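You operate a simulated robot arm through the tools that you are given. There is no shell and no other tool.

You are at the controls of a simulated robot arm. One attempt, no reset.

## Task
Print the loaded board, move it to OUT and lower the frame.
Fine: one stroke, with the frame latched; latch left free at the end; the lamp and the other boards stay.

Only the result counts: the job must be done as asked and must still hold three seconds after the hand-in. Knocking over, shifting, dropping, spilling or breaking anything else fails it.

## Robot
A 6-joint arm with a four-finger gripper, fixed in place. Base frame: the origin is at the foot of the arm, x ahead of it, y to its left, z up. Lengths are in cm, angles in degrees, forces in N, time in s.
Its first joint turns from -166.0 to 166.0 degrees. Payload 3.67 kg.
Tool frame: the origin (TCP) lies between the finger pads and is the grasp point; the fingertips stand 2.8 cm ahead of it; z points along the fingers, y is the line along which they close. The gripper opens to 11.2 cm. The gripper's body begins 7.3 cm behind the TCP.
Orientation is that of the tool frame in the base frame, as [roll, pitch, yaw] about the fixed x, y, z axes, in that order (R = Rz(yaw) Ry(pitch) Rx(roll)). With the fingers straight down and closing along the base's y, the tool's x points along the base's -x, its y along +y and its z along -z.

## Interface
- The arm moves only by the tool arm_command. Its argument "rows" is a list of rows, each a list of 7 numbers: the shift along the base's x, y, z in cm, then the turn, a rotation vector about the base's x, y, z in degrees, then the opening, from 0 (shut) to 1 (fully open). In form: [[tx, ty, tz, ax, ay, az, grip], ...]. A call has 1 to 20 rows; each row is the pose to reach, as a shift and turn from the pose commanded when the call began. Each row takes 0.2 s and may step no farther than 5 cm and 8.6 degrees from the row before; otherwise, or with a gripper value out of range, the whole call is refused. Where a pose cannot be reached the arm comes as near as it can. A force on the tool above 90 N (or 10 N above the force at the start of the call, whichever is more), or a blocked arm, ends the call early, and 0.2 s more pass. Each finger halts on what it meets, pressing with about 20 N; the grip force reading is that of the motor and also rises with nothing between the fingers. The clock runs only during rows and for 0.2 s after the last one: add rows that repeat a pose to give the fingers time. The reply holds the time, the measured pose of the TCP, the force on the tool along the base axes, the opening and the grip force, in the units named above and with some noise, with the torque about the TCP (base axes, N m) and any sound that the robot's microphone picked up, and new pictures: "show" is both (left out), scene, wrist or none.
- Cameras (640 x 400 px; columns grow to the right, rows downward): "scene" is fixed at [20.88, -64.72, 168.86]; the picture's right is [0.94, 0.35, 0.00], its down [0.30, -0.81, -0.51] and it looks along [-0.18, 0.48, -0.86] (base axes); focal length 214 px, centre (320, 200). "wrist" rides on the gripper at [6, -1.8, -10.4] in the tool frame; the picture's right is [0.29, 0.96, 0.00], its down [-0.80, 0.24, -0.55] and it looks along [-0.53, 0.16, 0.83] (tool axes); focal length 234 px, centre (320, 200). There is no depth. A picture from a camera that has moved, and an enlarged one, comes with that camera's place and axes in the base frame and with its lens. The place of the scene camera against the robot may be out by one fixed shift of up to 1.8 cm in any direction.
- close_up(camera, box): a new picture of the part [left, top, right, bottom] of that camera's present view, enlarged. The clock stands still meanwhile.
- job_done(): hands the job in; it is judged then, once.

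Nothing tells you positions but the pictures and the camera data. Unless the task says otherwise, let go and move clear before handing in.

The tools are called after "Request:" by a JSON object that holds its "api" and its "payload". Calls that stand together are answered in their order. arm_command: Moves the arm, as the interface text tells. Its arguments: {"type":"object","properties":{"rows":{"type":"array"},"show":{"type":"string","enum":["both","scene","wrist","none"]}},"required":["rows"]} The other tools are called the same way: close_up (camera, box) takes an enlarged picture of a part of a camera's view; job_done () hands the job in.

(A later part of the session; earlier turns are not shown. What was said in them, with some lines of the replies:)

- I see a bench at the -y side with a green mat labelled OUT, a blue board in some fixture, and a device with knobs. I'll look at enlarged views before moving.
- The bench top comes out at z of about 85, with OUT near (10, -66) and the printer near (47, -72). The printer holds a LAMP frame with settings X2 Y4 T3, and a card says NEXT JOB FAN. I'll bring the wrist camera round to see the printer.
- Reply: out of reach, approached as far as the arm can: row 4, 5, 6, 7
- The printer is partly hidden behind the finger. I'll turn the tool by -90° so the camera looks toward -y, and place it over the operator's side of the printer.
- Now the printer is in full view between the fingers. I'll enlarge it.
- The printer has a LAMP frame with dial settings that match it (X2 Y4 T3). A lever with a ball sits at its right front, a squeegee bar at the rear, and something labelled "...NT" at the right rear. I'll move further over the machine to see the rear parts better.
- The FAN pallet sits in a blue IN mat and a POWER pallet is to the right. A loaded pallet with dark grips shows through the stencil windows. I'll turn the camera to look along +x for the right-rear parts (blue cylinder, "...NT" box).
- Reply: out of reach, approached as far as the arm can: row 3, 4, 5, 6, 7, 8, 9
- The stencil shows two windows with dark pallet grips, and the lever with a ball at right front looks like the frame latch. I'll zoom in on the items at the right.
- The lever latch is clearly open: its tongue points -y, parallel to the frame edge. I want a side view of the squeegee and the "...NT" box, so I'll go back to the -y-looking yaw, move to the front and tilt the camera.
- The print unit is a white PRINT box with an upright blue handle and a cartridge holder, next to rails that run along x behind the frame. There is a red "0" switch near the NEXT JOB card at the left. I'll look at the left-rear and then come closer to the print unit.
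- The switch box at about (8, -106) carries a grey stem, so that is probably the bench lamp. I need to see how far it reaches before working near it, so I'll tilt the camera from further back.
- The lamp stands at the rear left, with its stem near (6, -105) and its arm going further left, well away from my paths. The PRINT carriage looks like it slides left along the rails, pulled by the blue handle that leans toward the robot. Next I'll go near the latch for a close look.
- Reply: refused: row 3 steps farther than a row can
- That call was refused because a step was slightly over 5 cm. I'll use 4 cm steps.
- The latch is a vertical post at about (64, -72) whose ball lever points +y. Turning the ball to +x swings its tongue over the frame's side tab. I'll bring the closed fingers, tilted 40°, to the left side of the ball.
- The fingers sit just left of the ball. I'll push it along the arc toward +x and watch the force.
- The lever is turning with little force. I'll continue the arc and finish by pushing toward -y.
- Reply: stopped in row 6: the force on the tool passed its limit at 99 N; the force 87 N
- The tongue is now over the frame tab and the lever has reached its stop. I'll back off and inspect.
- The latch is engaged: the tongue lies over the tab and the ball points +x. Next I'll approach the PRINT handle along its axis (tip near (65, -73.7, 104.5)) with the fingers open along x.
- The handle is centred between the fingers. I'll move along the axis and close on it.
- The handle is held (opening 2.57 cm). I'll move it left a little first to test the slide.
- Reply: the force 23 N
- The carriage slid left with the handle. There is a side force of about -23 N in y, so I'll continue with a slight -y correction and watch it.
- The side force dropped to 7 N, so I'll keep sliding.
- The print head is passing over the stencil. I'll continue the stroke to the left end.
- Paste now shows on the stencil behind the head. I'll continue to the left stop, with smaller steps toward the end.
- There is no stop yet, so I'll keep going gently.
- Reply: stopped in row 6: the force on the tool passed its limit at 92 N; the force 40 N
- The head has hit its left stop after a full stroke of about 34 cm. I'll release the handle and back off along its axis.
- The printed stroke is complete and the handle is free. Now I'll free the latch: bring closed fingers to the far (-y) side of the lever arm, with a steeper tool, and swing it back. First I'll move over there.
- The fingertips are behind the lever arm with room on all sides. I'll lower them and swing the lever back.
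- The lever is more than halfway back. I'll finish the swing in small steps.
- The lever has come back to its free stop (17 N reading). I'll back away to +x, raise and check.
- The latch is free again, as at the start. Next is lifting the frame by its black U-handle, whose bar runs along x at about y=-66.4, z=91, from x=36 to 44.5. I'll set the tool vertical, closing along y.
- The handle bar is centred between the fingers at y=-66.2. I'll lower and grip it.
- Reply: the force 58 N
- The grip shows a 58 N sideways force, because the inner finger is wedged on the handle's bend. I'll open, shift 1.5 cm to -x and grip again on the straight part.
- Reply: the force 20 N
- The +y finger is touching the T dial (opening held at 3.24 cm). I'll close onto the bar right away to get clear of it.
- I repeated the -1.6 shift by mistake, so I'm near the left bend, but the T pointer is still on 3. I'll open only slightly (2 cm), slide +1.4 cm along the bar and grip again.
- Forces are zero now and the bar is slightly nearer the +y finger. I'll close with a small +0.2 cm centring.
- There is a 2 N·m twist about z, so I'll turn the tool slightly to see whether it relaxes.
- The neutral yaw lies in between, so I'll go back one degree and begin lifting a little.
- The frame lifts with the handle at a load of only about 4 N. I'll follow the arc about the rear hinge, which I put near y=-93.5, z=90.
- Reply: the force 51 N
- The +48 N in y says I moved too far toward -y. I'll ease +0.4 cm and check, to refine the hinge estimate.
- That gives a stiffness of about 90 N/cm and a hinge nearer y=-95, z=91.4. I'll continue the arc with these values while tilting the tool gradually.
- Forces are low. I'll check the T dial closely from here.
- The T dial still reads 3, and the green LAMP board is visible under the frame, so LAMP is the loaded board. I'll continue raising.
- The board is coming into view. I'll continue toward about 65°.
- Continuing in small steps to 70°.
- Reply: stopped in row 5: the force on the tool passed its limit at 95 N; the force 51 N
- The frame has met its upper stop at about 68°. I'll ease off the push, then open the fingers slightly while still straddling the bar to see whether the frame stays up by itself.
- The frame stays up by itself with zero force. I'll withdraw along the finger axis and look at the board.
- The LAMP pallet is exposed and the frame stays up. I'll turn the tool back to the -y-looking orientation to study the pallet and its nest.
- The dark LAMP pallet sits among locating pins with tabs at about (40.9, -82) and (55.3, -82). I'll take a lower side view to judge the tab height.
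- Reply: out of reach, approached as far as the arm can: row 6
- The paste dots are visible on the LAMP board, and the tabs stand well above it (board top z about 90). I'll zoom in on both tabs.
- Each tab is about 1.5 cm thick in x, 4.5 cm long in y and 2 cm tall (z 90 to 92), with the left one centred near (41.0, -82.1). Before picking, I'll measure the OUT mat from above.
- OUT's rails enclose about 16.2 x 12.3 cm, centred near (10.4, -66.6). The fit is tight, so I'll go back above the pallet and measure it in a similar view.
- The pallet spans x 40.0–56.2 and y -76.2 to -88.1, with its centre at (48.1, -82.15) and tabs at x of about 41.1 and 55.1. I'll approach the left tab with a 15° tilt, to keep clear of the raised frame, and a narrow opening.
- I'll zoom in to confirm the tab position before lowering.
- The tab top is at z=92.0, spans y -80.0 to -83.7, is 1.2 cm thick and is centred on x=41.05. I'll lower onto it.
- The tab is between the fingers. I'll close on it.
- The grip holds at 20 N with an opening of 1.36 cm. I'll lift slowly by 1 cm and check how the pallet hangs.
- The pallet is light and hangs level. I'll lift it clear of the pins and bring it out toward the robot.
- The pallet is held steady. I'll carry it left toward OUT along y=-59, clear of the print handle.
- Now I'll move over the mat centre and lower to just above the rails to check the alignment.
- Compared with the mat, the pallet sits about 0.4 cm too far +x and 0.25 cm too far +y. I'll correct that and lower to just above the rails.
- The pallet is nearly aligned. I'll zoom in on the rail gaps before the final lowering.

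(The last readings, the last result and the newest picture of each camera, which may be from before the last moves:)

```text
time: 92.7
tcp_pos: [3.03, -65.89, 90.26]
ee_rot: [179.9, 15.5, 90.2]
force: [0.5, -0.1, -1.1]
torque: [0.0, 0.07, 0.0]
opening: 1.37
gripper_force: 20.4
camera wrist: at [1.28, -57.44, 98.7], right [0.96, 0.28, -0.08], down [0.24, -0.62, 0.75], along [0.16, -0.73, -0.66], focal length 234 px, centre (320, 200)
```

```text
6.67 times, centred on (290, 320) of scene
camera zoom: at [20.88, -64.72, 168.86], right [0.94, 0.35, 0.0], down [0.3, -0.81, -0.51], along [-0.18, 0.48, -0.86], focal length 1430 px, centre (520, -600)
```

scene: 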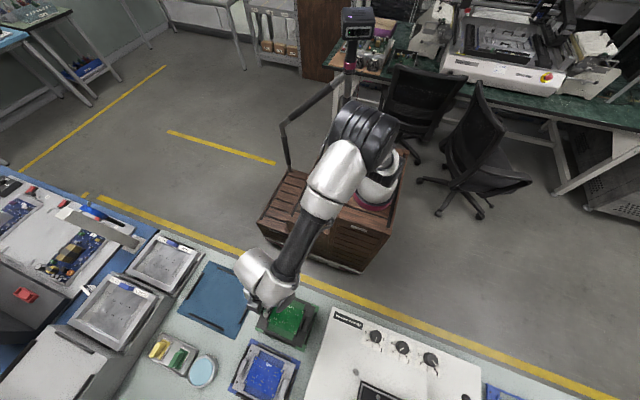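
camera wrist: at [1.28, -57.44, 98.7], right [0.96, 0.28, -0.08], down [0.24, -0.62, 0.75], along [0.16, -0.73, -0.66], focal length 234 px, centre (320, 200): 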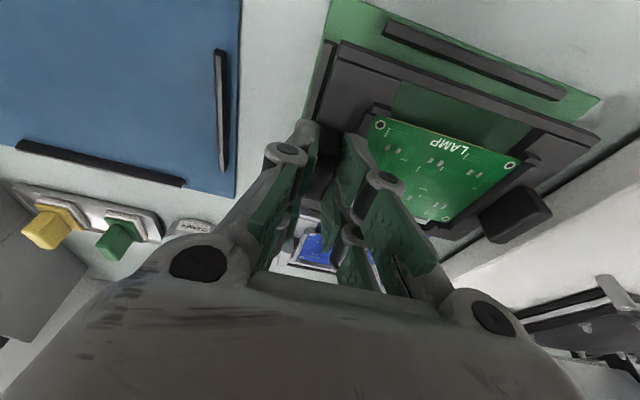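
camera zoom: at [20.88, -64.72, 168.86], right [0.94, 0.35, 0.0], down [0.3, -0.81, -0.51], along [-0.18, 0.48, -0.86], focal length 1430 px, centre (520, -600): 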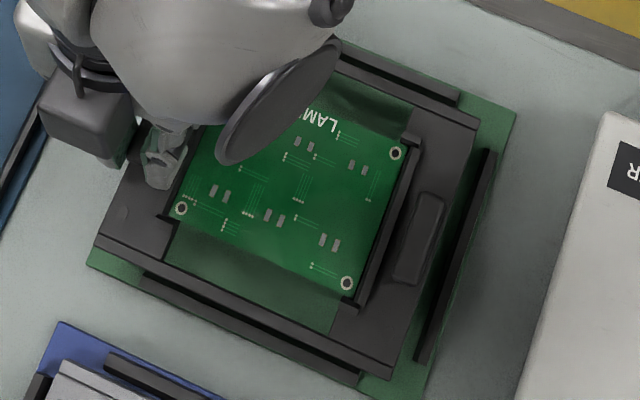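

The right gap is about 0.7 cm and the left about 0, while the front gap is fine. I'll shift +0.35 cm in x and lower gently.

Request:
{"api": "arm_command", "payload": {"rows": [[0.2, 0, 0, 0, 0, 0, 0], [0.35, 0, 0, 0, 0, 0, 0], [0.35, 0, -0.3, 0, 0, 0, 0], [0.35, 0, -0.6, 0, 0, 0, 0], [0.35, 0, -0.8, 0, 0, 0, 0], [0.35, 0, -1.0, 0, 0, 0, 0], [0.35, 0, -1.0, 0, 0, 0, 0]], "show": "wrist"}}

Request:
{"api": "close_up", "payload": {"camera": "wrist", "box": [290, 20, 410, 120]}}

Request:
{"api": "close_up", "payload": {"camera": "scene", "box": [250, 290, 330, 350]}}

```text
time: 94.3
tcp_pos: [3.46, -65.87, 89.13]
ee_rot: [179.8, 15.5, 90.2]
force: [0.7, 0.0, -0.6]
torque: [0.01, 0.09, 0.01]
opening: 1.38
gripper_force: 19.6
camera wrist: at [1.63, -57.4, 97.61], right [0.96, 0.28, -0.08], down [0.24, -0.62, 0.75], along [0.16, -0.73, -0.66], focal length 234 px, centre (320, 200)
```

wrist: 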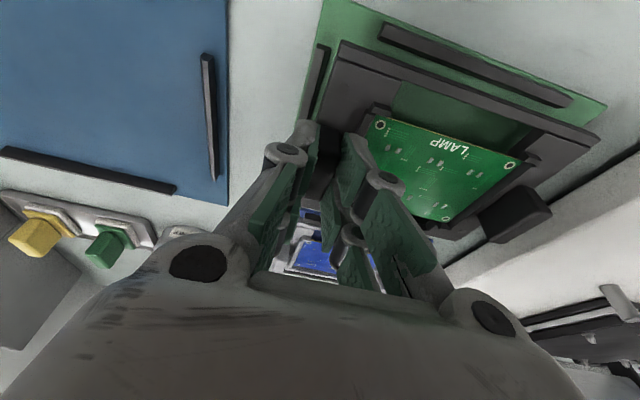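

```text
4.00 times, centred on (350, 70) of wrist
camera zoom: at [1.63, -57.4, 97.61], right [0.96, 0.28, -0.08], down [0.24, -0.62, 0.75], along [0.16, -0.73, -0.66], focal length 937 px, centre (200, 720)
```

zoom: 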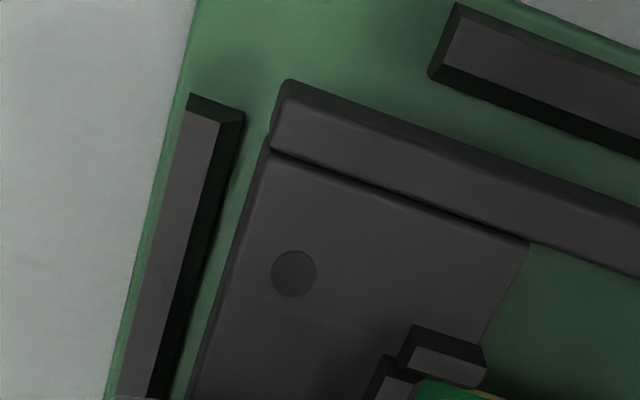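

```text
6.67 times, centred on (290, 320) of scene
camera zoom: at [20.88, -64.72, 168.86], right [0.94, 0.35, 0.0], down [0.3, -0.81, -0.51], along [-0.18, 0.48, -0.86], focal length 1430 px, centre (520, -600)
```

zoom: 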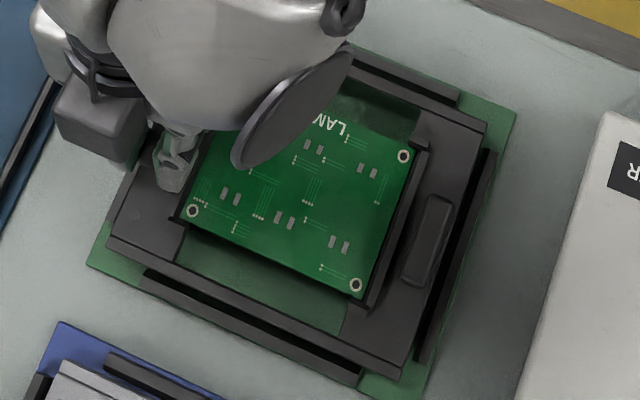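

Both side gaps look even now. I'll lower the rest in small steps until it touches down.

Request:
{"api": "arm_command", "payload": {"rows": [[0, 0, -0.15, 0, 0, 0, 0], [0, 0, -0.3, 0, 0, 0, 0], [0, 0, -0.4, 0, 0, 0, 0], [0, 0, -0.4, 0, 0, 0, 0]], "show": "none"}}

Request:
{"api": "close_up", "payload": {"camera": "wrist", "box": [290, 20, 410, 120]}}

```text
time: 95.3
tcp_pos: [3.39, -65.75, 88.58]
ee_rot: [-180.0, 15.4, 90.2]
force: [0.7, 0.4, -0.9]
torque: [0.01, 0.09, 0.0]
opening: 1.37
gripper_force: 20.0
```

```text
4.00 times, centred on (350, 70) of wrist
camera zoom: at [1.62, -57.41, 97.19], right [0.96, 0.28, -0.08], down [0.24, -0.62, 0.75], along [0.16, -0.73, -0.66], focal length 937 px, centre (200, 720)
```

zoom: 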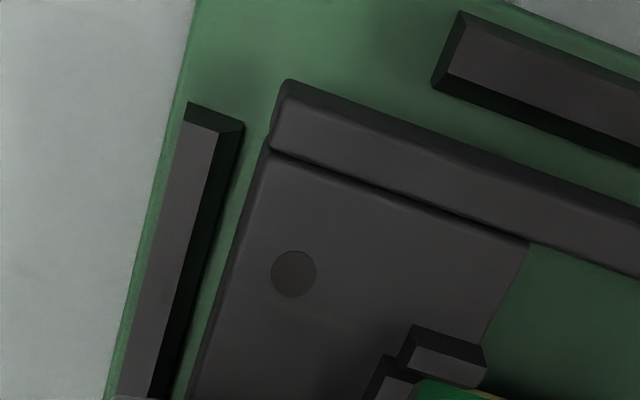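

Not touching yet (the load is still about -1 N). I'll continue in small steps.

Request:
{"api": "arm_command", "payload": {"rows": [[0, 0, -0.15, 0, 0, 0, 0], [0, 0, -0.3, 0, 0, 0, 0], [0, 0, -0.3, 0, 0, 0, 0]], "show": "none"}}

Request:
{"api": "arm_command", "payload": {"rows": [[0, 0, -0.15, 0, 0, 0, 0], [0, 0, -0.3, 0, 0, 0, 0], [0, 0, -0.3, 0, 0, 0, 0]], "show": "none"}}

Request:
{"api": "close_up", "payload": {"camera": "wrist", "box": [290, 20, 410, 120]}}

Request:
{"api": "close_up", "payload": {"camera": "scene", "box": [250, 290, 330, 350]}}

```text
time: 96.1
tcp_pos: [3.57, -65.93, 88.5]
ee_rot: [179.9, 15.4, 90.2]
force: [-0.2, 0.8, -0.6]
torque: [-0.03, 0.07, -0.01]
opening: 1.38
gripper_force: 19.9
```

```text
time: 96.9
tcp_pos: [3.37, -65.82, 88.27]
ee_rot: [179.9, 15.3, 90.2]
force: [0.5, 0.0, -0.3]
torque: [-0.02, 0.11, -0.01]
opening: 1.38
gripper_force: 19.6
```

```text
4.00 times, centred on (350, 70) of wrist
camera zoom: at [1.59, -57.44, 96.7], right [0.96, 0.28, -0.08], down [0.24, -0.62, 0.75], along [0.16, -0.73, -0.66], focal length 937 px, centre (200, 720)
```

zoom: 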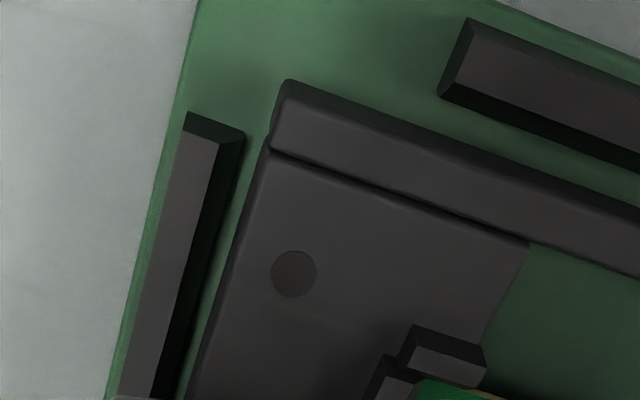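

```text
6.67 times, centred on (290, 320) of scene
camera zoom: at [20.88, -64.72, 168.86], right [0.94, 0.35, 0.0], down [0.3, -0.81, -0.51], along [-0.18, 0.48, -0.86], focal length 1430 px, centre (520, -600)
```

zoom: 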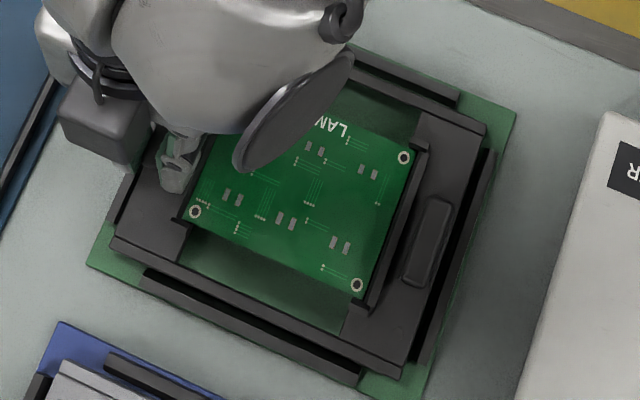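

It is still floating slightly inside the rails, so I'll continue down.

Request:
{"api": "arm_command", "payload": {"rows": [[0, 0, -0.15, 0, 0, 0, 0], [0, 0, -0.3, 0, 0, 0, 0], [0, 0, -0.3, 0, 0, 0, 0]], "show": "none"}}

Request:
{"api": "arm_command", "payload": {"rows": [[0, 0, -0.15, 0, 0, 0, 0], [0, 0, -0.3, 0, 0, 0, 0], [0, 0, -0.3, 0, 0, 0, 0]], "show": "none"}}

Request:
{"api": "close_up", "payload": {"camera": "wrist", "box": [290, 20, 410, 120]}}

```text
time: 97.7
tcp_pos: [3.42, -65.98, 88.0]
ee_rot: [-180.0, 15.5, 90.2]
force: [-0.1, -0.1, -1.2]
torque: [0.02, 0.1, -0.02]
opening: 1.37
gripper_force: 19.7
```

```text
time: 98.5
tcp_pos: [3.39, -65.92, 87.49]
ee_rot: [179.9, 15.5, 90.2]
force: [0.4, 0.3, -1.3]
torque: [-0.03, 0.09, 0.03]
opening: 1.35
gripper_force: 19.9
```

```text
4.00 times, centred on (350, 70) of wrist
camera zoom: at [1.56, -57.48, 96.03], right [0.96, 0.28, -0.08], down [0.24, -0.62, 0.75], along [0.16, -0.73, -0.66], focal length 937 px, centre (200, 720)
```

zoom: 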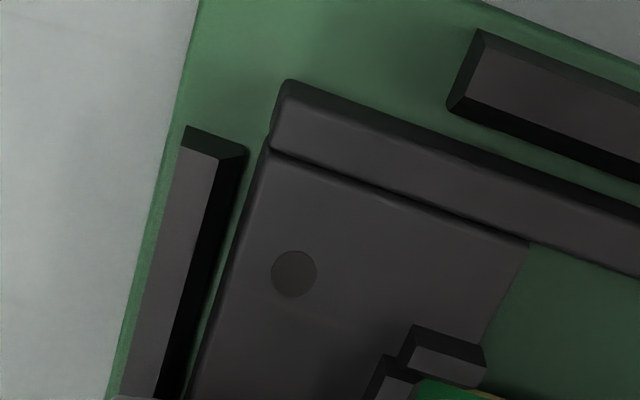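

Request:
{"api": "arm_command", "payload": {"rows": [[0.05, 0.03, -0.15, 0, 0, 0, 0], [0.05, 0.03, -0.3, 0, 0, 0, 0], [0.05, 0.03, -0.3, 0, 0, 0, 0]], "show": "none"}}

Request:
{"api": "arm_command", "payload": {"rows": [[0, 0, -0.15, 0, 0, 0, 0], [0, 0, -0.3, 0, 0, 0, 0], [0, 0, -0.3, 0, 0, 0, 0]], "show": "none"}}

Request:
{"api": "close_up", "payload": {"camera": "wrist", "box": [290, 20, 410, 120]}}

Request:
{"api": "close_up", "payload": {"camera": "scene", "box": [250, 290, 330, 350]}}

```text
time: 99.3
tcp_pos: [3.37, -65.88, 87.26]
ee_rot: [180.0, 15.4, 90.2]
force: [0.0, -0.5, -0.1]
torque: [0.04, -0.03, -0.06]
opening: 1.34
gripper_force: 20.0
```

```text
time: 100.1
tcp_pos: [3.49, -65.9, 87.07]
ee_rot: [180.0, 15.5, 90.2]
force: [4.5, 4.8, 23.1]
torque: [0.06, -0.21, 0.01]
opening: 1.38
gripper_force: 19.8
```

```text
4.00 times, centred on (350, 70) of wrist
camera zoom: at [1.6, -57.36, 95.57], right [0.96, 0.28, -0.08], down [0.24, -0.62, 0.75], along [0.16, -0.73, -0.66], focal length 937 px, centre (200, 720)
```

zoom: 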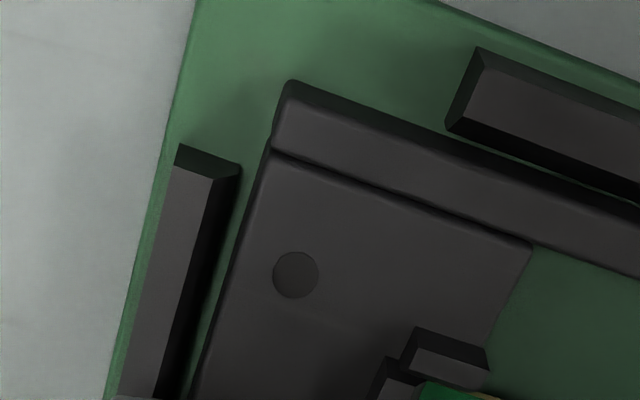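

```text
6.67 times, centred on (290, 320) of scene
camera zoom: at [20.88, -64.72, 168.86], right [0.94, 0.35, 0.0], down [0.3, -0.81, -0.51], along [-0.18, 0.48, -0.86], focal length 1430 px, centre (520, -600)
```

zoom: 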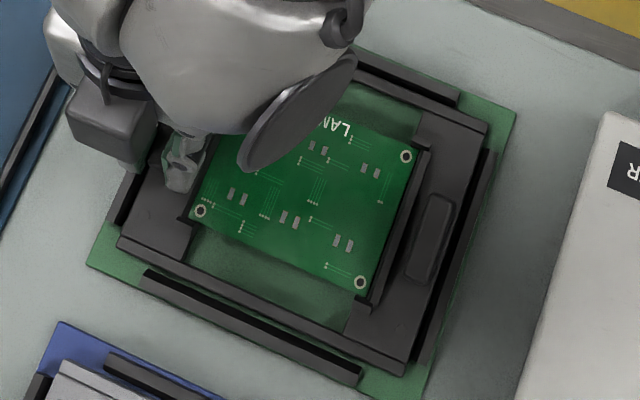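

The pallet has touched down (+23 N) inside the rails with gaps all round. I'll ease the load slightly, open just enough and withdraw along the tool axis.

Request:
{"api": "arm_command", "payload": {"rows": [[0, 0, 0.15, 0, 0, 0, 0], [0, 0, 0.2, 0, 0, 0, 0.13], [0, 0, 0.2, 0, 0, 0, 0.18], [0, 0, 0.2, 0, 0, 0, 0.22], [0, 0.1, 0.6, 0, 0, 0, 0.22], [0, 0.5, 2, 0, 0, 0, 0.22], [0, 1.2, 4.5, 0, 0, 0, 0.22], [0, 2.2, 8, 0, 0, 0, 0.3], [0, 3.5, 12, 0, 0, 0, 0.5]], "show": "both"}}

Request:
{"api": "close_up", "payload": {"camera": "wrist", "box": [240, 0, 560, 220]}}

Request:
{"api": "close_up", "payload": {"camera": "scene", "box": [240, 280, 340, 355]}}

```text
time: 102.1
tcp_pos: [3.61, -62.56, 99.05]
ee_rot: [179.9, 15.3, 90.2]
force: [0.0, -0.3, -0.1]
torque: [0.0, 0.01, 0.02]
opening: 5.64
gripper_force: 0.1
camera wrist: at [1.78, -54.11, 107.53], right [0.96, 0.28, -0.07], down [0.24, -0.62, 0.75], along [0.16, -0.73, -0.66], focal length 234 px, centre (320, 200)
```

scene: 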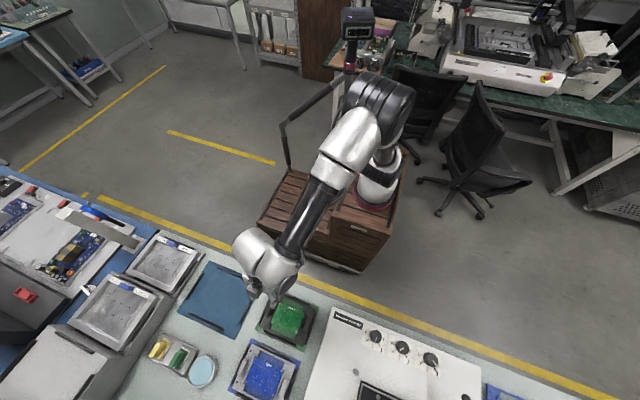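
wrist: 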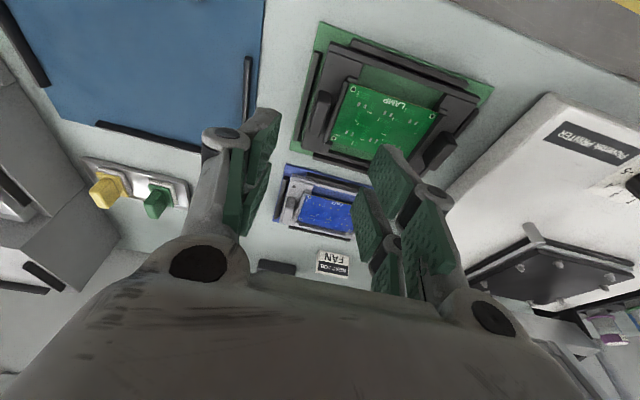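

```text
1.82 times, centred on (400, 110) of wrist
camera zoom: at [1.78, -54.11, 107.53], right [0.96, 0.28, -0.07], down [0.24, -0.62, 0.75], along [0.16, -0.73, -0.66], focal length 426 px, centre (174, 364)
```

zoom: 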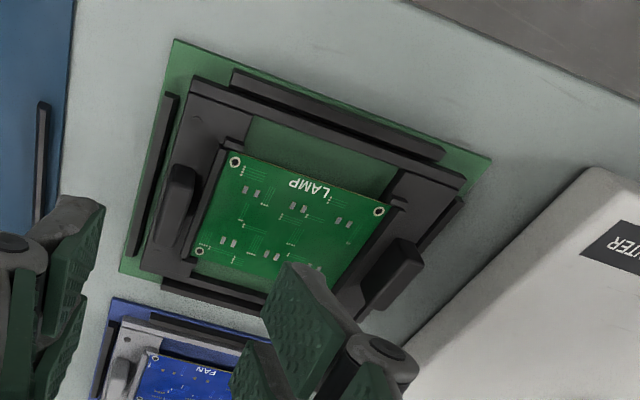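

```text
5.33 times, centred on (290, 318) of scene
camera zoom: at [20.88, -64.72, 168.86], right [0.94, 0.35, 0.0], down [0.3, -0.81, -0.51], along [-0.18, 0.48, -0.86], focal length 1144 px, centre (480, -427)
```

zoom: 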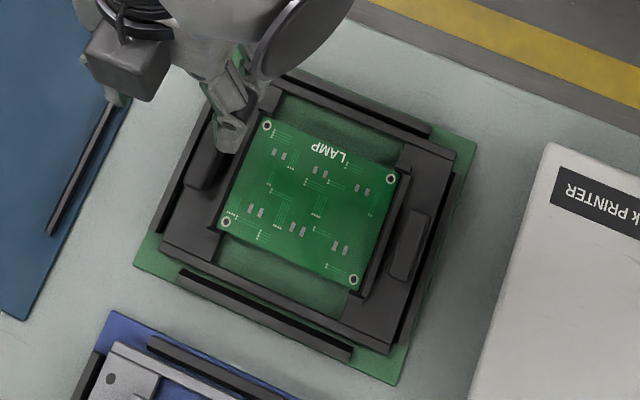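

The LAMP pallet sits flat within all four rails of OUT. Next I'll lower the frame: back to the front area, turn the tool to close along y, and regrip the raised handle the same way as before.

Request:
{"api": "arm_command", "payload": {"rows": [[1, 1, 4, 5, 0, 0, 0.5], [3, 2, 8, 10, 0, 0, 0.5], [5, 3, 12, 15.3, 0, 0, 0.5], [9, 4, 14, 15.3, 0, 0, 0.5], [13, 4, 16, 15.3, 0, 0, 0.5], [17.5, 4, 16, 15.3, 0, 0, 0.5], [22, 4, 16, 15.3, 0, 0, 0.5], [26.5, 4, 16, 15.3, 0, 0, 0.5], [31, 4, 16, 15.3, 0, 0, 0.5], [35, 4, 16, 15.3, 0, 0, 0.5], [36.7, 4, 16, 15.3, 0, 0, 0.5]], "show": "none"}}

Request:
{"api": "arm_command", "payload": {"rows": [[0, 0, 0, 0, 0, -8, 0.5], [0, 0, 0, 0, 0, -16, 0.5], [0, 0, 0, 0, 0, -24, 0.5], [0, 0, 0, 0, 0, -32, 0.5], [0, 0, 0, 0, 0, -40, 0.5], [0, 0, 0, 0, 0, -48, 0.5], [0, 0, 0, 0, 0, -56, 0.5], [0, 0, 0, 0, 0, -64, 0.5], [0, 0, 0, 0, 0, -72, 0.5], [0, 0, 0, 0, 0, -80, 0.5], [0, 0, 0, 0, 0, -88, 0.5], [0, 0, 0, 0, 0, -89.7, 0.4]], "show": "none"}}

Request:
{"api": "arm_command", "payload": {"rows": [[0, -1, 0.5, -7, 0, 0, 0.4], [0, -2, 1, -14, 0, 0, 0.4], [0, -3, 2, -21, 0, 0, 0.4], [0, -4, 3, -28, 0, 0, 0.4], [0, -5, 4, -35, 0, 0, 0.4], [0, -6, 5, -41, 0, 0, 0.4]], "show": "wrist"}}

```text
time: 104.5
tcp_pos: [40.37, -58.58, 115.09]
ee_rot: [179.9, 0.1, 90.3]
force: [-0.3, 0.1, 0.2]
torque: [0.03, -0.01, 0.01]
opening: 5.6
gripper_force: 0.0
```

```text
time: 107.1
tcp_pos: [40.27, -58.33, 114.92]
ee_rot: [179.9, 0.2, 0.4]
force: [-0.1, 0.5, 0.7]
torque: [0.02, -0.02, -0.03]
opening: 4.51
gripper_force: 0.0
```

```text
time: 108.5
tcp_pos: [40.09, -64.23, 120.06]
ee_rot: [138.7, 0.3, 0.4]
force: [-0.4, -0.2, 0.1]
torque: [-0.03, 0.04, 0.02]
opening: 4.51
gripper_force: 0.0
camera wrist: at [46.08, -56.1, 126.56], right [0.3, -0.72, 0.63], down [-0.79, 0.18, 0.58], along [-0.53, -0.67, -0.52], focal length 234 px, centre (320, 200)
```

wrist: 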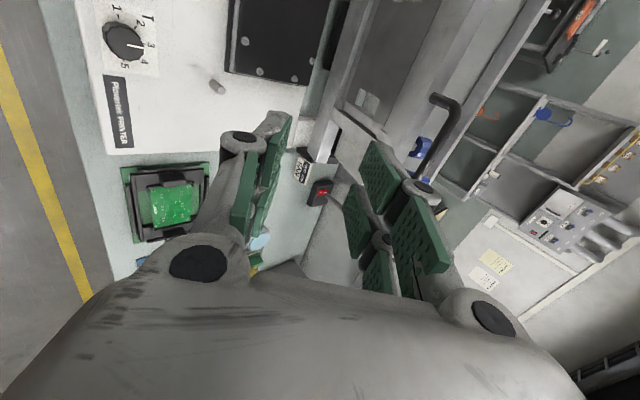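

The raised handle is visible and unchanged. I'll retrace the approach to a spot just off it and check.

Request:
{"api": "arm_command", "payload": {"rows": [[0, -3, 1, 0, 0, 0, 0.3], [0, -6, 2.5, 0, 0, 0, 0.3], [0.1, -9.6, 3.4, 0, 0, 0, 0.3], [0.2, -12.6, 3.4, 0, 0, 0, 0.3], [0.2, -15, 2.6, 0, 0, 0, 0.3], [0.2, -15.6, 2.4, 0, 0, 0, 0.3]], "show": "wrist"}}

Request:
{"api": "close_up", "payload": {"camera": "wrist", "box": [220, 40, 460, 240]}}

```text
time: 109.9
tcp_pos: [40.39, -80.04, 122.44]
ee_rot: [138.8, 0.4, 0.3]
force: [0.3, -0.1, 0.1]
torque: [-0.02, 0.01, 0.02]
opening: 3.37
gripper_force: 0.2
camera wrist: at [46.51, -71.82, 129.06], right [0.3, -0.72, 0.63], down [-0.79, 0.18, 0.58], along [-0.53, -0.67, -0.52], focal length 234 px, centre (320, 200)
```

wrist: 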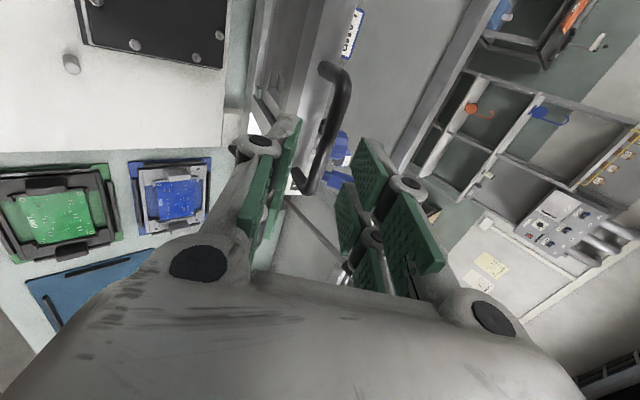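

```text
2.00 times, centred on (340, 140) of wrist
camera zoom: at [46.51, -71.82, 129.06], right [0.3, -0.72, 0.63], down [-0.79, 0.18, 0.58], along [-0.53, -0.67, -0.52], focal length 468 px, centre (280, 320)
```

zoom: 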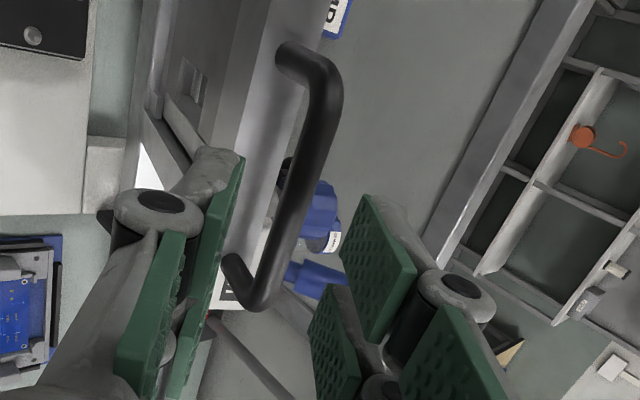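

The bar is lined up between the fingers. I'll move in to the former grip pose and close.

Request:
{"api": "arm_command", "payload": {"rows": [[0, -1.2, -1.1, 0, 0, 0, 0.3], [0, -2.2, -2.2, 0, 0, 0, 0.3], [0, -3.1, -3.2, 0, 0, 0, 0.27], [0, -3.7, -3.95, 0, 0, 0, 0.27], [0, -3.7, -3.95, 0, 0, 0, 0.27]], "show": "wrist"}}

Request:
{"api": "close_up", "payload": {"camera": "wrist", "box": [220, 40, 460, 240]}}

```text
time: 111.1
tcp_pos: [40.37, -83.69, 118.52]
ee_rot: [138.9, 0.4, 0.3]
force: [0.1, 0.6, 1.1]
torque: [0.01, 0.02, 0.02]
opening: 3.02
gripper_force: 0.1
camera wrist: at [46.41, -75.52, 125.13], right [0.3, -0.72, 0.63], down [-0.79, 0.18, 0.58], along [-0.53, -0.67, -0.52], focal length 234 px, centre (320, 200)
```

wrist: 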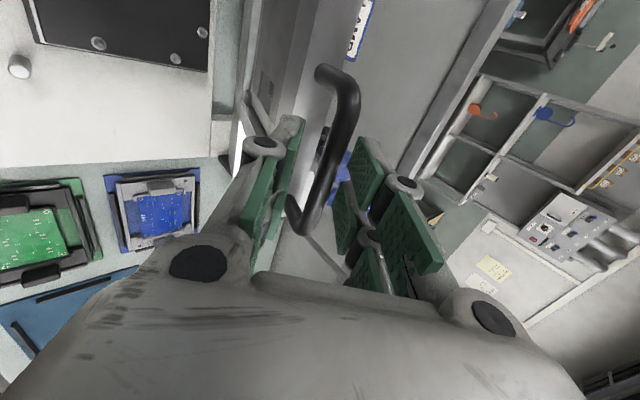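

```text
2.00 times, centred on (340, 140) of wrist
camera zoom: at [46.41, -75.52, 125.13], right [0.3, -0.72, 0.63], down [-0.79, 0.18, 0.58], along [-0.53, -0.67, -0.52], focal length 468 px, centre (280, 320)
```

zoom: 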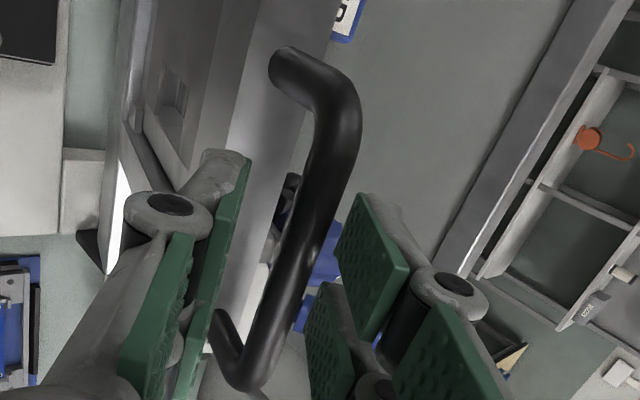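

Same relative position as before. I'll close the grip.

Request:
{"api": "arm_command", "payload": {"rows": [[0, 0, 0, 0, 0, 0, 0.15], [0, 0, 0, 0, 0, 0, 0.05], [0, 0, 0, 0, 0, 0, 0], [0, 0, 0, 0, 0, 0, 0]], "show": "none"}}

```text
time: 112.1
tcp_pos: [40.42, -83.73, 118.43]
ee_rot: [138.6, 0.5, 0.2]
force: [0.5, 0.4, 5.3]
torque: [-0.07, -1.67, -1.25]
opening: 1.17
gripper_force: 44.8
```

The handle is gripped. I'll lower the frame along the reversed arc, in segments, watching the force.

Request:
{"api": "arm_command", "payload": {"rows": [[0, 0.85, -0.35, 1.9, 0, 0, 0], [0, 1.71, -0.74, 3.8, 0, 0, 0], [0, 2.5, -1.15, 5.5, 0, 0, 0], [0, 3.35, -1.59, 7.3, 0, 0, 0], [0, 3.35, -1.59, 7.3, 0, 0, 0]], "show": "wrist"}}

```text
time: 113.3
tcp_pos: [40.39, -80.27, 116.94]
ee_rot: [146.0, 0.5, 0.4]
force: [0.0, 7.4, 17.0]
torque: [-0.06, -1.13, -1.34]
opening: 1.16
gripper_force: 44.5
camera wrist: at [46.41, -72.96, 124.58], right [0.3, -0.79, 0.53], down [-0.79, 0.1, 0.6], along [-0.53, -0.6, -0.6], focal length 234 px, centre (320, 200)
```

wrist: 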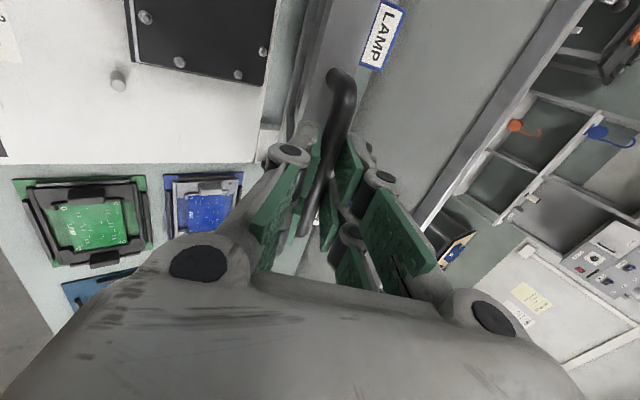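

Request:
{"api": "arm_command", "payload": {"rows": [[0, 0.85, -0.35, 1.5, 0, 0, 0], [0, 1.69, -0.79, 3, 0, 0, 0], [0, 2.45, -1.3, 4.5, 0, 0, 0], [0, 3.2, -1.87, 6, 0, 0, 0], [0, 3.9, -2.45, 7.5, 0, 0, 0], [0, 4.62, -3.05, 9, 0, 0, 0], [0, 5.99, -4.31, 12, 0, 0, 0], [0, 5.99, -4.31, 12, 0, 0, 0]], "show": "none"}}

```text
time: 115.1
tcp_pos: [40.45, -74.23, 112.24]
ee_rot: [158.3, 0.3, 0.4]
force: [-6.3, -3.8, -3.3]
torque: [0.0, -0.33, -0.82]
opening: 1.15
gripper_force: 44.9
```

Request:
{"api": "arm_command", "payload": {"rows": [[0, 0.63, -0.68, 1.5, 0, 0, 0], [0, 1.26, -1.35, 3, 0, 0, 0], [0, 1.85, -2.07, 4.5, 0, 0, 0], [0, 2.43, -2.79, 6, 0, 0, 0], [0, 2.97, -3.55, 7.5, 0, 0, 0], [0, 3.5, -4.31, 9, 0, 0, 0], [0, 3.98, -5.1, 10.5, 0, 0, 0], [0, 4.47, -5.89, 12, 0, 0, 0], [0, 4.47, -5.89, 12, 0, 0, 0]], "show": "wrist"}}

```text
time: 117.1
tcp_pos: [40.39, -69.98, 106.58]
ee_rot: [170.2, 0.1, 0.5]
force: [-9.0, -2.9, -3.3]
torque: [-0.14, 0.58, 0.37]
opening: 1.16
gripper_force: 44.6
camera wrist: at [46.46, -66.36, 116.51], right [0.3, -0.94, 0.16], down [-0.79, -0.15, 0.59], along [-0.53, -0.3, -0.79], focal length 234 px, centre (320, 200)
```

wrist: 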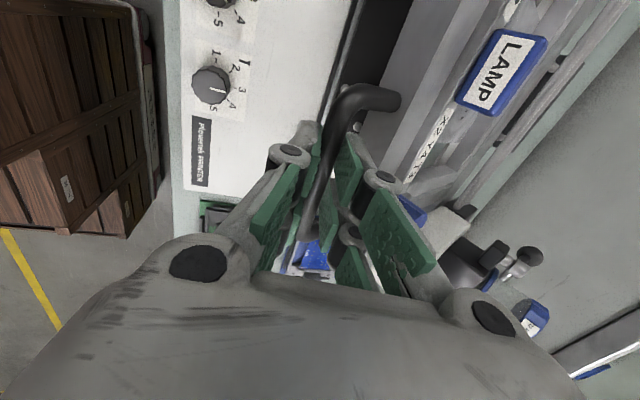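

Request:
{"api": "arm_command", "payload": {"rows": [[0, 0.43, -0.83, 1.5, 0, 0, 0], [0, 0.86, -1.66, 3, 0, 0, 0], [0, 1.25, -2.5, 4.5, 0, 0, 0], [0, 1.6, -3.36, 6, 0, 0, 0], [0, 2.05, -4.6, 8, 0, 0, 0], [0, 2.46, -5.84, 9.7, 0, 0, 0], [0, 2.82, -7.1, 9.7, 0, 0, 0], [0, 3.13, -8.41, 9.7, 0, 0, 0], [0, 3.33, -9.4, 9.7, 0, 0, 0], [0, 3.33, -9.4, 9.7, 0, 0, 0]], "show": "none"}}

```text
time: 119.3
tcp_pos: [40.42, -66.63, 97.16]
ee_rot: [179.8, 0.1, 0.5]
force: [6.5, -26.8, -7.4]
torque: [-0.54, 0.27, 1.1]
opening: 1.16
gripper_force: 45.3
```

Request:
{"api": "arm_command", "payload": {"rows": [[0, -0.25, -0.4, 0, 0, 0, 0], [0, -0.2, -1.0, 0, 0, 0, 0], [0, -0.12, -1.7, 0, 0, 0, 0], [0, -0.05, -2.4, 0, 0, 0, 0], [0, 0, -3.0, 0, 0, 0, 0], [0, 0, -3.0, 0, 0, 0, 0]], "show": "none"}}

```text
time: 120.7
tcp_pos: [40.5, -66.35, 94.14]
ee_rot: [-179.8, 0.2, 0.5]
force: [12.8, 29.6, -3.1]
torque: [0.55, 0.09, 1.04]
opening: 1.16
gripper_force: 45.0
```

Request:
{"api": "arm_command", "payload": {"rows": [[0, 0.25, -0.4, 0, 0, 0, 0], [0, 0.3, -0.9, 0, 0, 0, 0], [0, 0.33, -1.4, 0, 0, 0, 0], [0, 0.35, -1.9, 0, 0, 0, 0], [0, 0.35, -1.9, 0, 0, 0, 0]], "show": "wrist"}}

Request:
{"api": "close_up", "payload": {"camera": "wrist", "box": [180, 40, 420, 230]}}

```text
time: 121.9
tcp_pos: [40.59, -66.24, 92.29]
ee_rot: [179.7, 0.1, 0.6]
force: [12.5, 5.6, 16.4]
torque: [0.03, 0.58, 1.09]
opening: 1.19
gripper_force: 45.0
camera wrist: at [46.45, -64.41, 102.82], right [0.3, -0.95, 0.01], down [-0.79, -0.24, 0.56], along [-0.53, -0.17, -0.83], focal length 234 px, centre (320, 200)
```

wrist: 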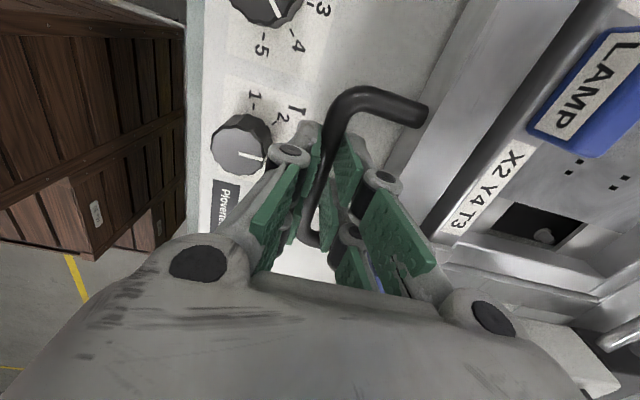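

```text
2.11 times, centred on (300, 135) of wrist
camera zoom: at [46.45, -64.41, 102.82], right [0.3, -0.95, 0.01], down [-0.79, -0.24, 0.56], along [-0.53, -0.17, -0.83], focal length 493 px, centre (362, 337)
```

zoom: 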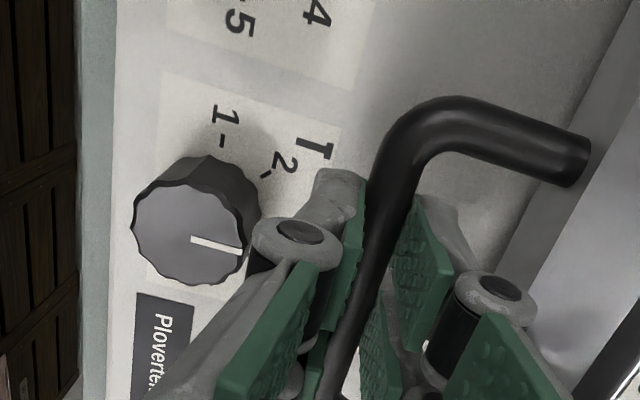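

The frame is touching down (+16 N). I'll press 0.2 cm lower to confirm it rests on its supports.

Request:
{"api": "arm_command", "payload": {"rows": [[0, 0, -0.1, 0, 0, 0, 0], [0, 0, -0.2, 0, 0, 0, 0], [0, 0, -0.2, 0, 0, 0, 0]], "show": "none"}}

```text
time: 122.7
tcp_pos: [40.4, -66.29, 92.15]
ee_rot: [179.6, 0.1, 0.4]
force: [10.4, -10.9, 35.8]
torque: [-0.2, -0.12, 1.38]
opening: 1.16
gripper_force: 45.2
```

It's firmly down. I'll relieve the load, open only to 2 cm (clear of the T dial) and rise straight up.

Request:
{"api": "arm_command", "payload": {"rows": [[0, 0.05, 0.2, 0, 0, 0, 0], [0, 0.1, 0.35, 0, 0, 0, 0.12], [0, 0.1, 0.35, 0, 0, 0, 0.18], [0, 0.1, 0.35, 0, 0, 0, 0.18]], "show": "wrist"}}

Request:
{"api": "close_up", "payload": {"camera": "wrist", "box": [180, 40, 420, 230]}}

```text
time: 123.7
tcp_pos: [40.55, -65.96, 92.43]
ee_rot: [180.0, 0.0, 0.4]
force: [0.0, -0.4, 0.4]
torque: [-0.02, -0.03, 0.0]
opening: 2.0
gripper_force: 0.2
camera wrist: at [46.47, -64.17, 102.85], right [0.3, -0.95, 0.0], down [-0.79, -0.25, 0.56], along [-0.53, -0.17, -0.83], focal length 234 px, centre (320, 200)
```

wrist: 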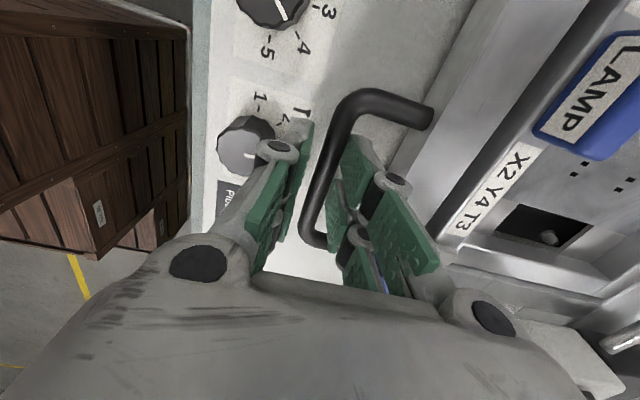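

```text
2.11 times, centred on (300, 135) of wrist
camera zoom: at [46.47, -64.17, 102.85], right [0.3, -0.95, 0.0], down [-0.79, -0.25, 0.56], along [-0.53, -0.17, -0.83], focal length 493 px, centre (362, 337)
```

zoom: 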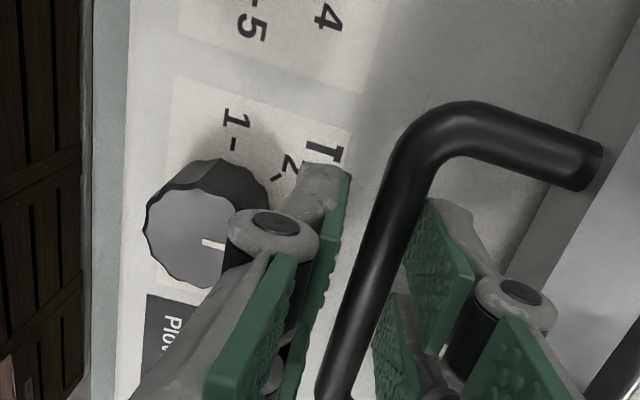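

The fingers are free of the bar. I'll rise straight up, then move back for an overall check.

Request:
{"api": "arm_command", "payload": {"rows": [[0, -0.1, 0.6, 0, 0, 0, 0.18], [0, -0.1, 1.5, 0, 0, 0, 0.18], [0, -0.1, 3, 0, 0, 0, 0.18], [0, -0.1, 6, 0, 0, 0, 0.18], [0, 0, 10, 0, 0, 0, 0.18], [0, 2, 14, 0, 0, 0, 0.3], [0, 5, 17, 0, 0, 0, 0.6], [0, 8, 20, 0, 0, 0, 1]], "show": "none"}}

Request:
{"api": "arm_command", "payload": {"rows": [[0, 0, 0, 0, 0, 8, 1], [0, 0, 0, 0, 0, 16, 1], [0, 0, 0, 0, 0, 24, 1], [0, 0, 0, 0, 0, 32, 1], [0, 0, 0, 0, 0, 40, 1], [0, 0, 0, 0, 0, 48, 1], [0, 0, 0, 0, 0, 56, 1], [0, 0, 0, 0, 0, 64, 1], [0, 0, 0, 0, 0, 72, 1], [0, 0, 0, 0, 0, 80, 1], [0, 0, 0, 0, 0, 88, 1], [0, 0, 0, 0, 0, 89.6, 1]], "show": "both"}}

Request:
{"api": "close_up", "payload": {"camera": "wrist", "box": [220, 40, 460, 240]}}

Request:
{"api": "close_up", "payload": {"camera": "scene", "box": [220, 260, 500, 400]}}

```text
time: 125.5
tcp_pos: [40.44, -58.13, 112.49]
ee_rot: [-180.0, 0.0, 0.5]
force: [0.6, -1.1, -0.8]
torque: [0.05, 0.01, 0.02]
opening: 11.16
gripper_force: 0.1
```

```text
time: 128.1
tcp_pos: [40.33, -58.18, 112.48]
ee_rot: [179.9, 0.2, 90.2]
force: [-0.3, 0.1, -0.2]
torque: [-0.03, -0.02, -0.01]
opening: 11.19
gripper_force: 0.1
camera wrist: at [38.53, -52.18, 122.91], right [0.96, 0.29, 0.0], down [0.24, -0.8, 0.56], along [0.16, -0.53, -0.83], focal length 234 px, centre (320, 200)
```

scene: 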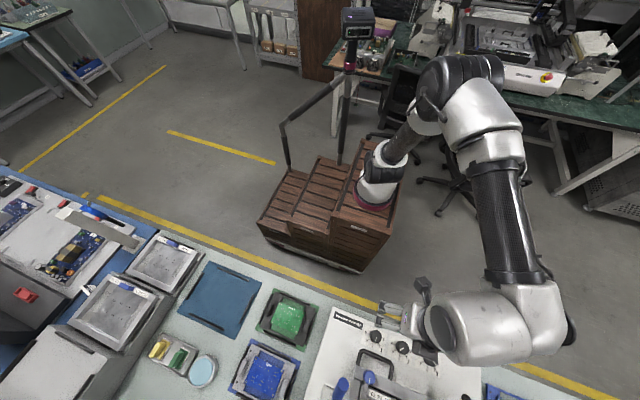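
wrist: 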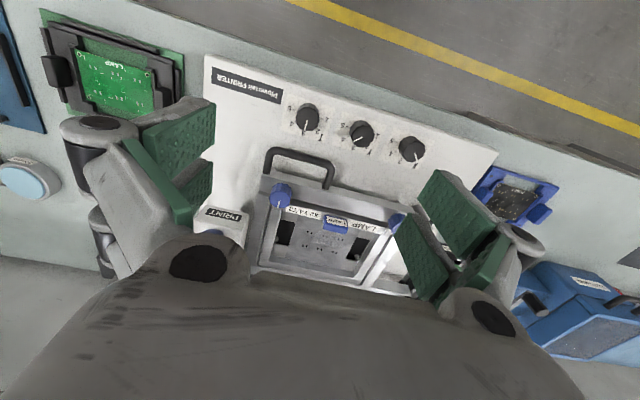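

```text
2.00 times, centred on (340, 140) of wrist
camera zoom: at [38.53, -52.18, 122.91], right [0.96, 0.29, 0.0], down [0.24, -0.8, 0.56], along [0.16, -0.53, -0.83], focal length 468 px, centre (280, 320)
```

zoom: 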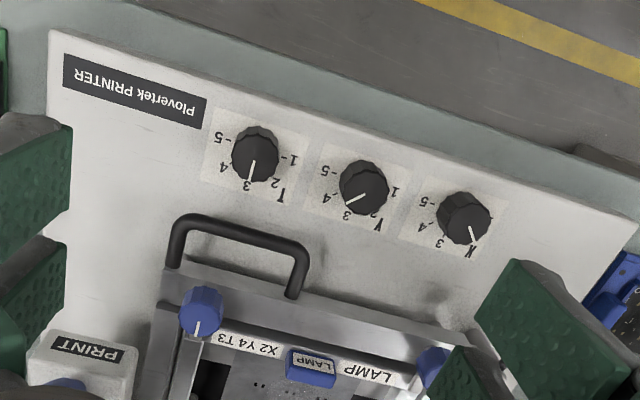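

```text
2.29 times, centred on (360, 330) of scene
camera zoom: at [20.88, -64.72, 168.86], right [0.94, 0.35, 0.0], down [0.3, -0.81, -0.51], along [-0.18, 0.48, -0.86], focal length 490 px, centre (229, -97)
```

zoom: 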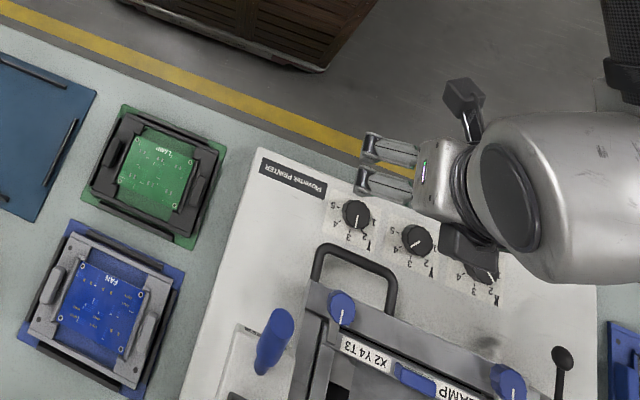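

The frame is down and the dials still read X2 Y4 T3. I'll check OUT and the latch once more before handing in.

Request:
{"api": "close_up", "payload": {"camera": "scene", "box": [240, 280, 340, 355]}}

Request:
{"api": "arm_command", "payload": {"rows": [[3, 1, 0, 0, 0, 0, 1], [7, 2, 0, 0, 0, 0, 1], [11, 2, 0, 0, 0, 0, 1], [15, 2, 0, 0, 0, 0, 1], [15, 2, 0, 0, 0, 0, 1]], "show": "wrist"}}

Request:
{"api": "close_up", "payload": {"camera": "wrist", "box": [200, 60, 420, 230]}}

```text
5.33 times, centred on (290, 318) of scene
camera zoom: at [20.88, -64.72, 168.86], right [0.94, 0.35, 0.0], down [0.3, -0.81, -0.51], along [-0.18, 0.48, -0.86], focal length 1144 px, centre (480, -427)
```

zoom: 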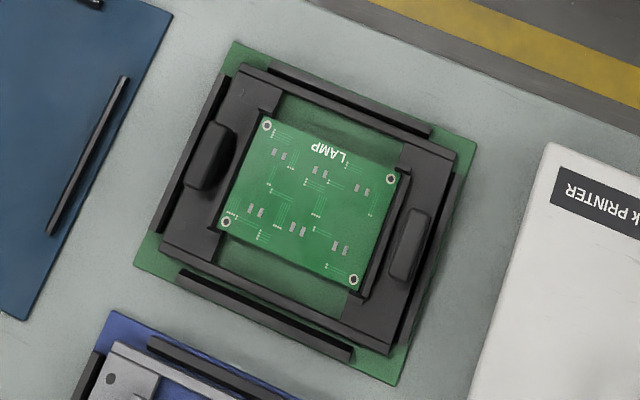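

```text
time: 129.3
tcp_pos: [55.4, -55.95, 112.36]
ee_rot: [179.8, 0.2, 90.1]
force: [0.3, 0.4, -0.4]
torque: [0.02, 0.02, -0.02]
opening: 11.19
gripper_force: 0.1
camera wrist: at [53.53, -50.13, 122.83], right [0.96, 0.29, 0.0], down [0.24, -0.8, 0.56], along [0.16, -0.53, -0.83], focal length 234 px, centre (320, 200)
```

wrist: 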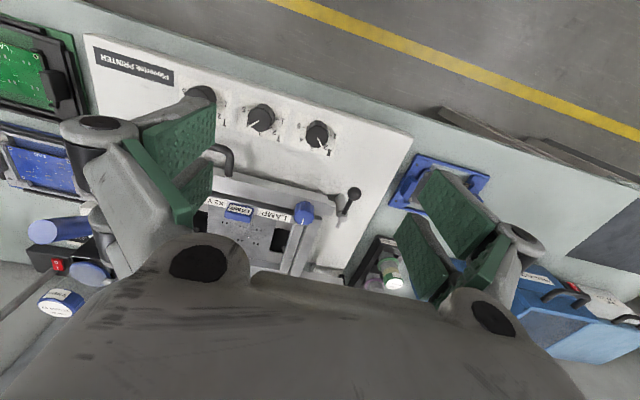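

```text
2.35 times, centred on (310, 145) of wrist
camera zoom: at [53.53, -50.13, 122.83], right [0.96, 0.29, 0.0], down [0.24, -0.8, 0.56], along [0.16, -0.53, -0.83], focal length 551 px, centre (344, 329)
```

zoom: 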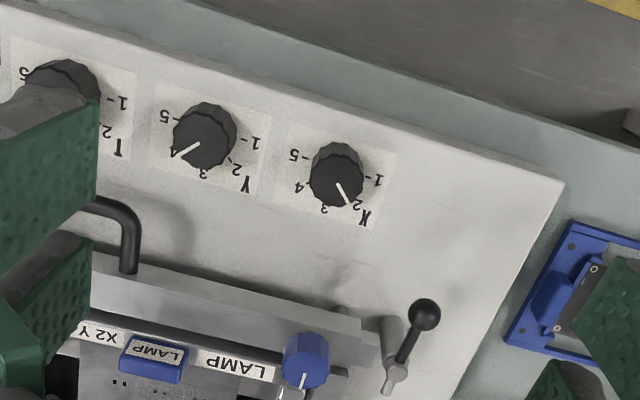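

The printed LAMP pallet lies within OUT's rails, the frame is down and the latch lever is free. The lamp and the other boards are untouched and the arm is clear, so I'm handing in.

Request:
{"api": "job_done", "payload": {}}

```text
The job is handed in.
```

I printed the LAMP board with one stroke while the frame was latched, moved it to OUT, and lowered the frame. The job is handed in; I don't have the verdict.

- **Print:** The print head made one full pass from right to left and stayed at the left end. Paste was visible on the board afterwards.
- **Board:** The LAMP pallet lies flat inside all four of OUT's rails.
- **Frame and latch:** The frame is down on its supports. The latch lever is back in its free position, as it was at the start.
- **Lamp and other boards:** I did not touch the lamp or the FAN and POWER boards.

While I was gripping the frame handle, a finger pressed against the T dial with roughly 20 N. The dial still read 3 when I checked it afterwards.
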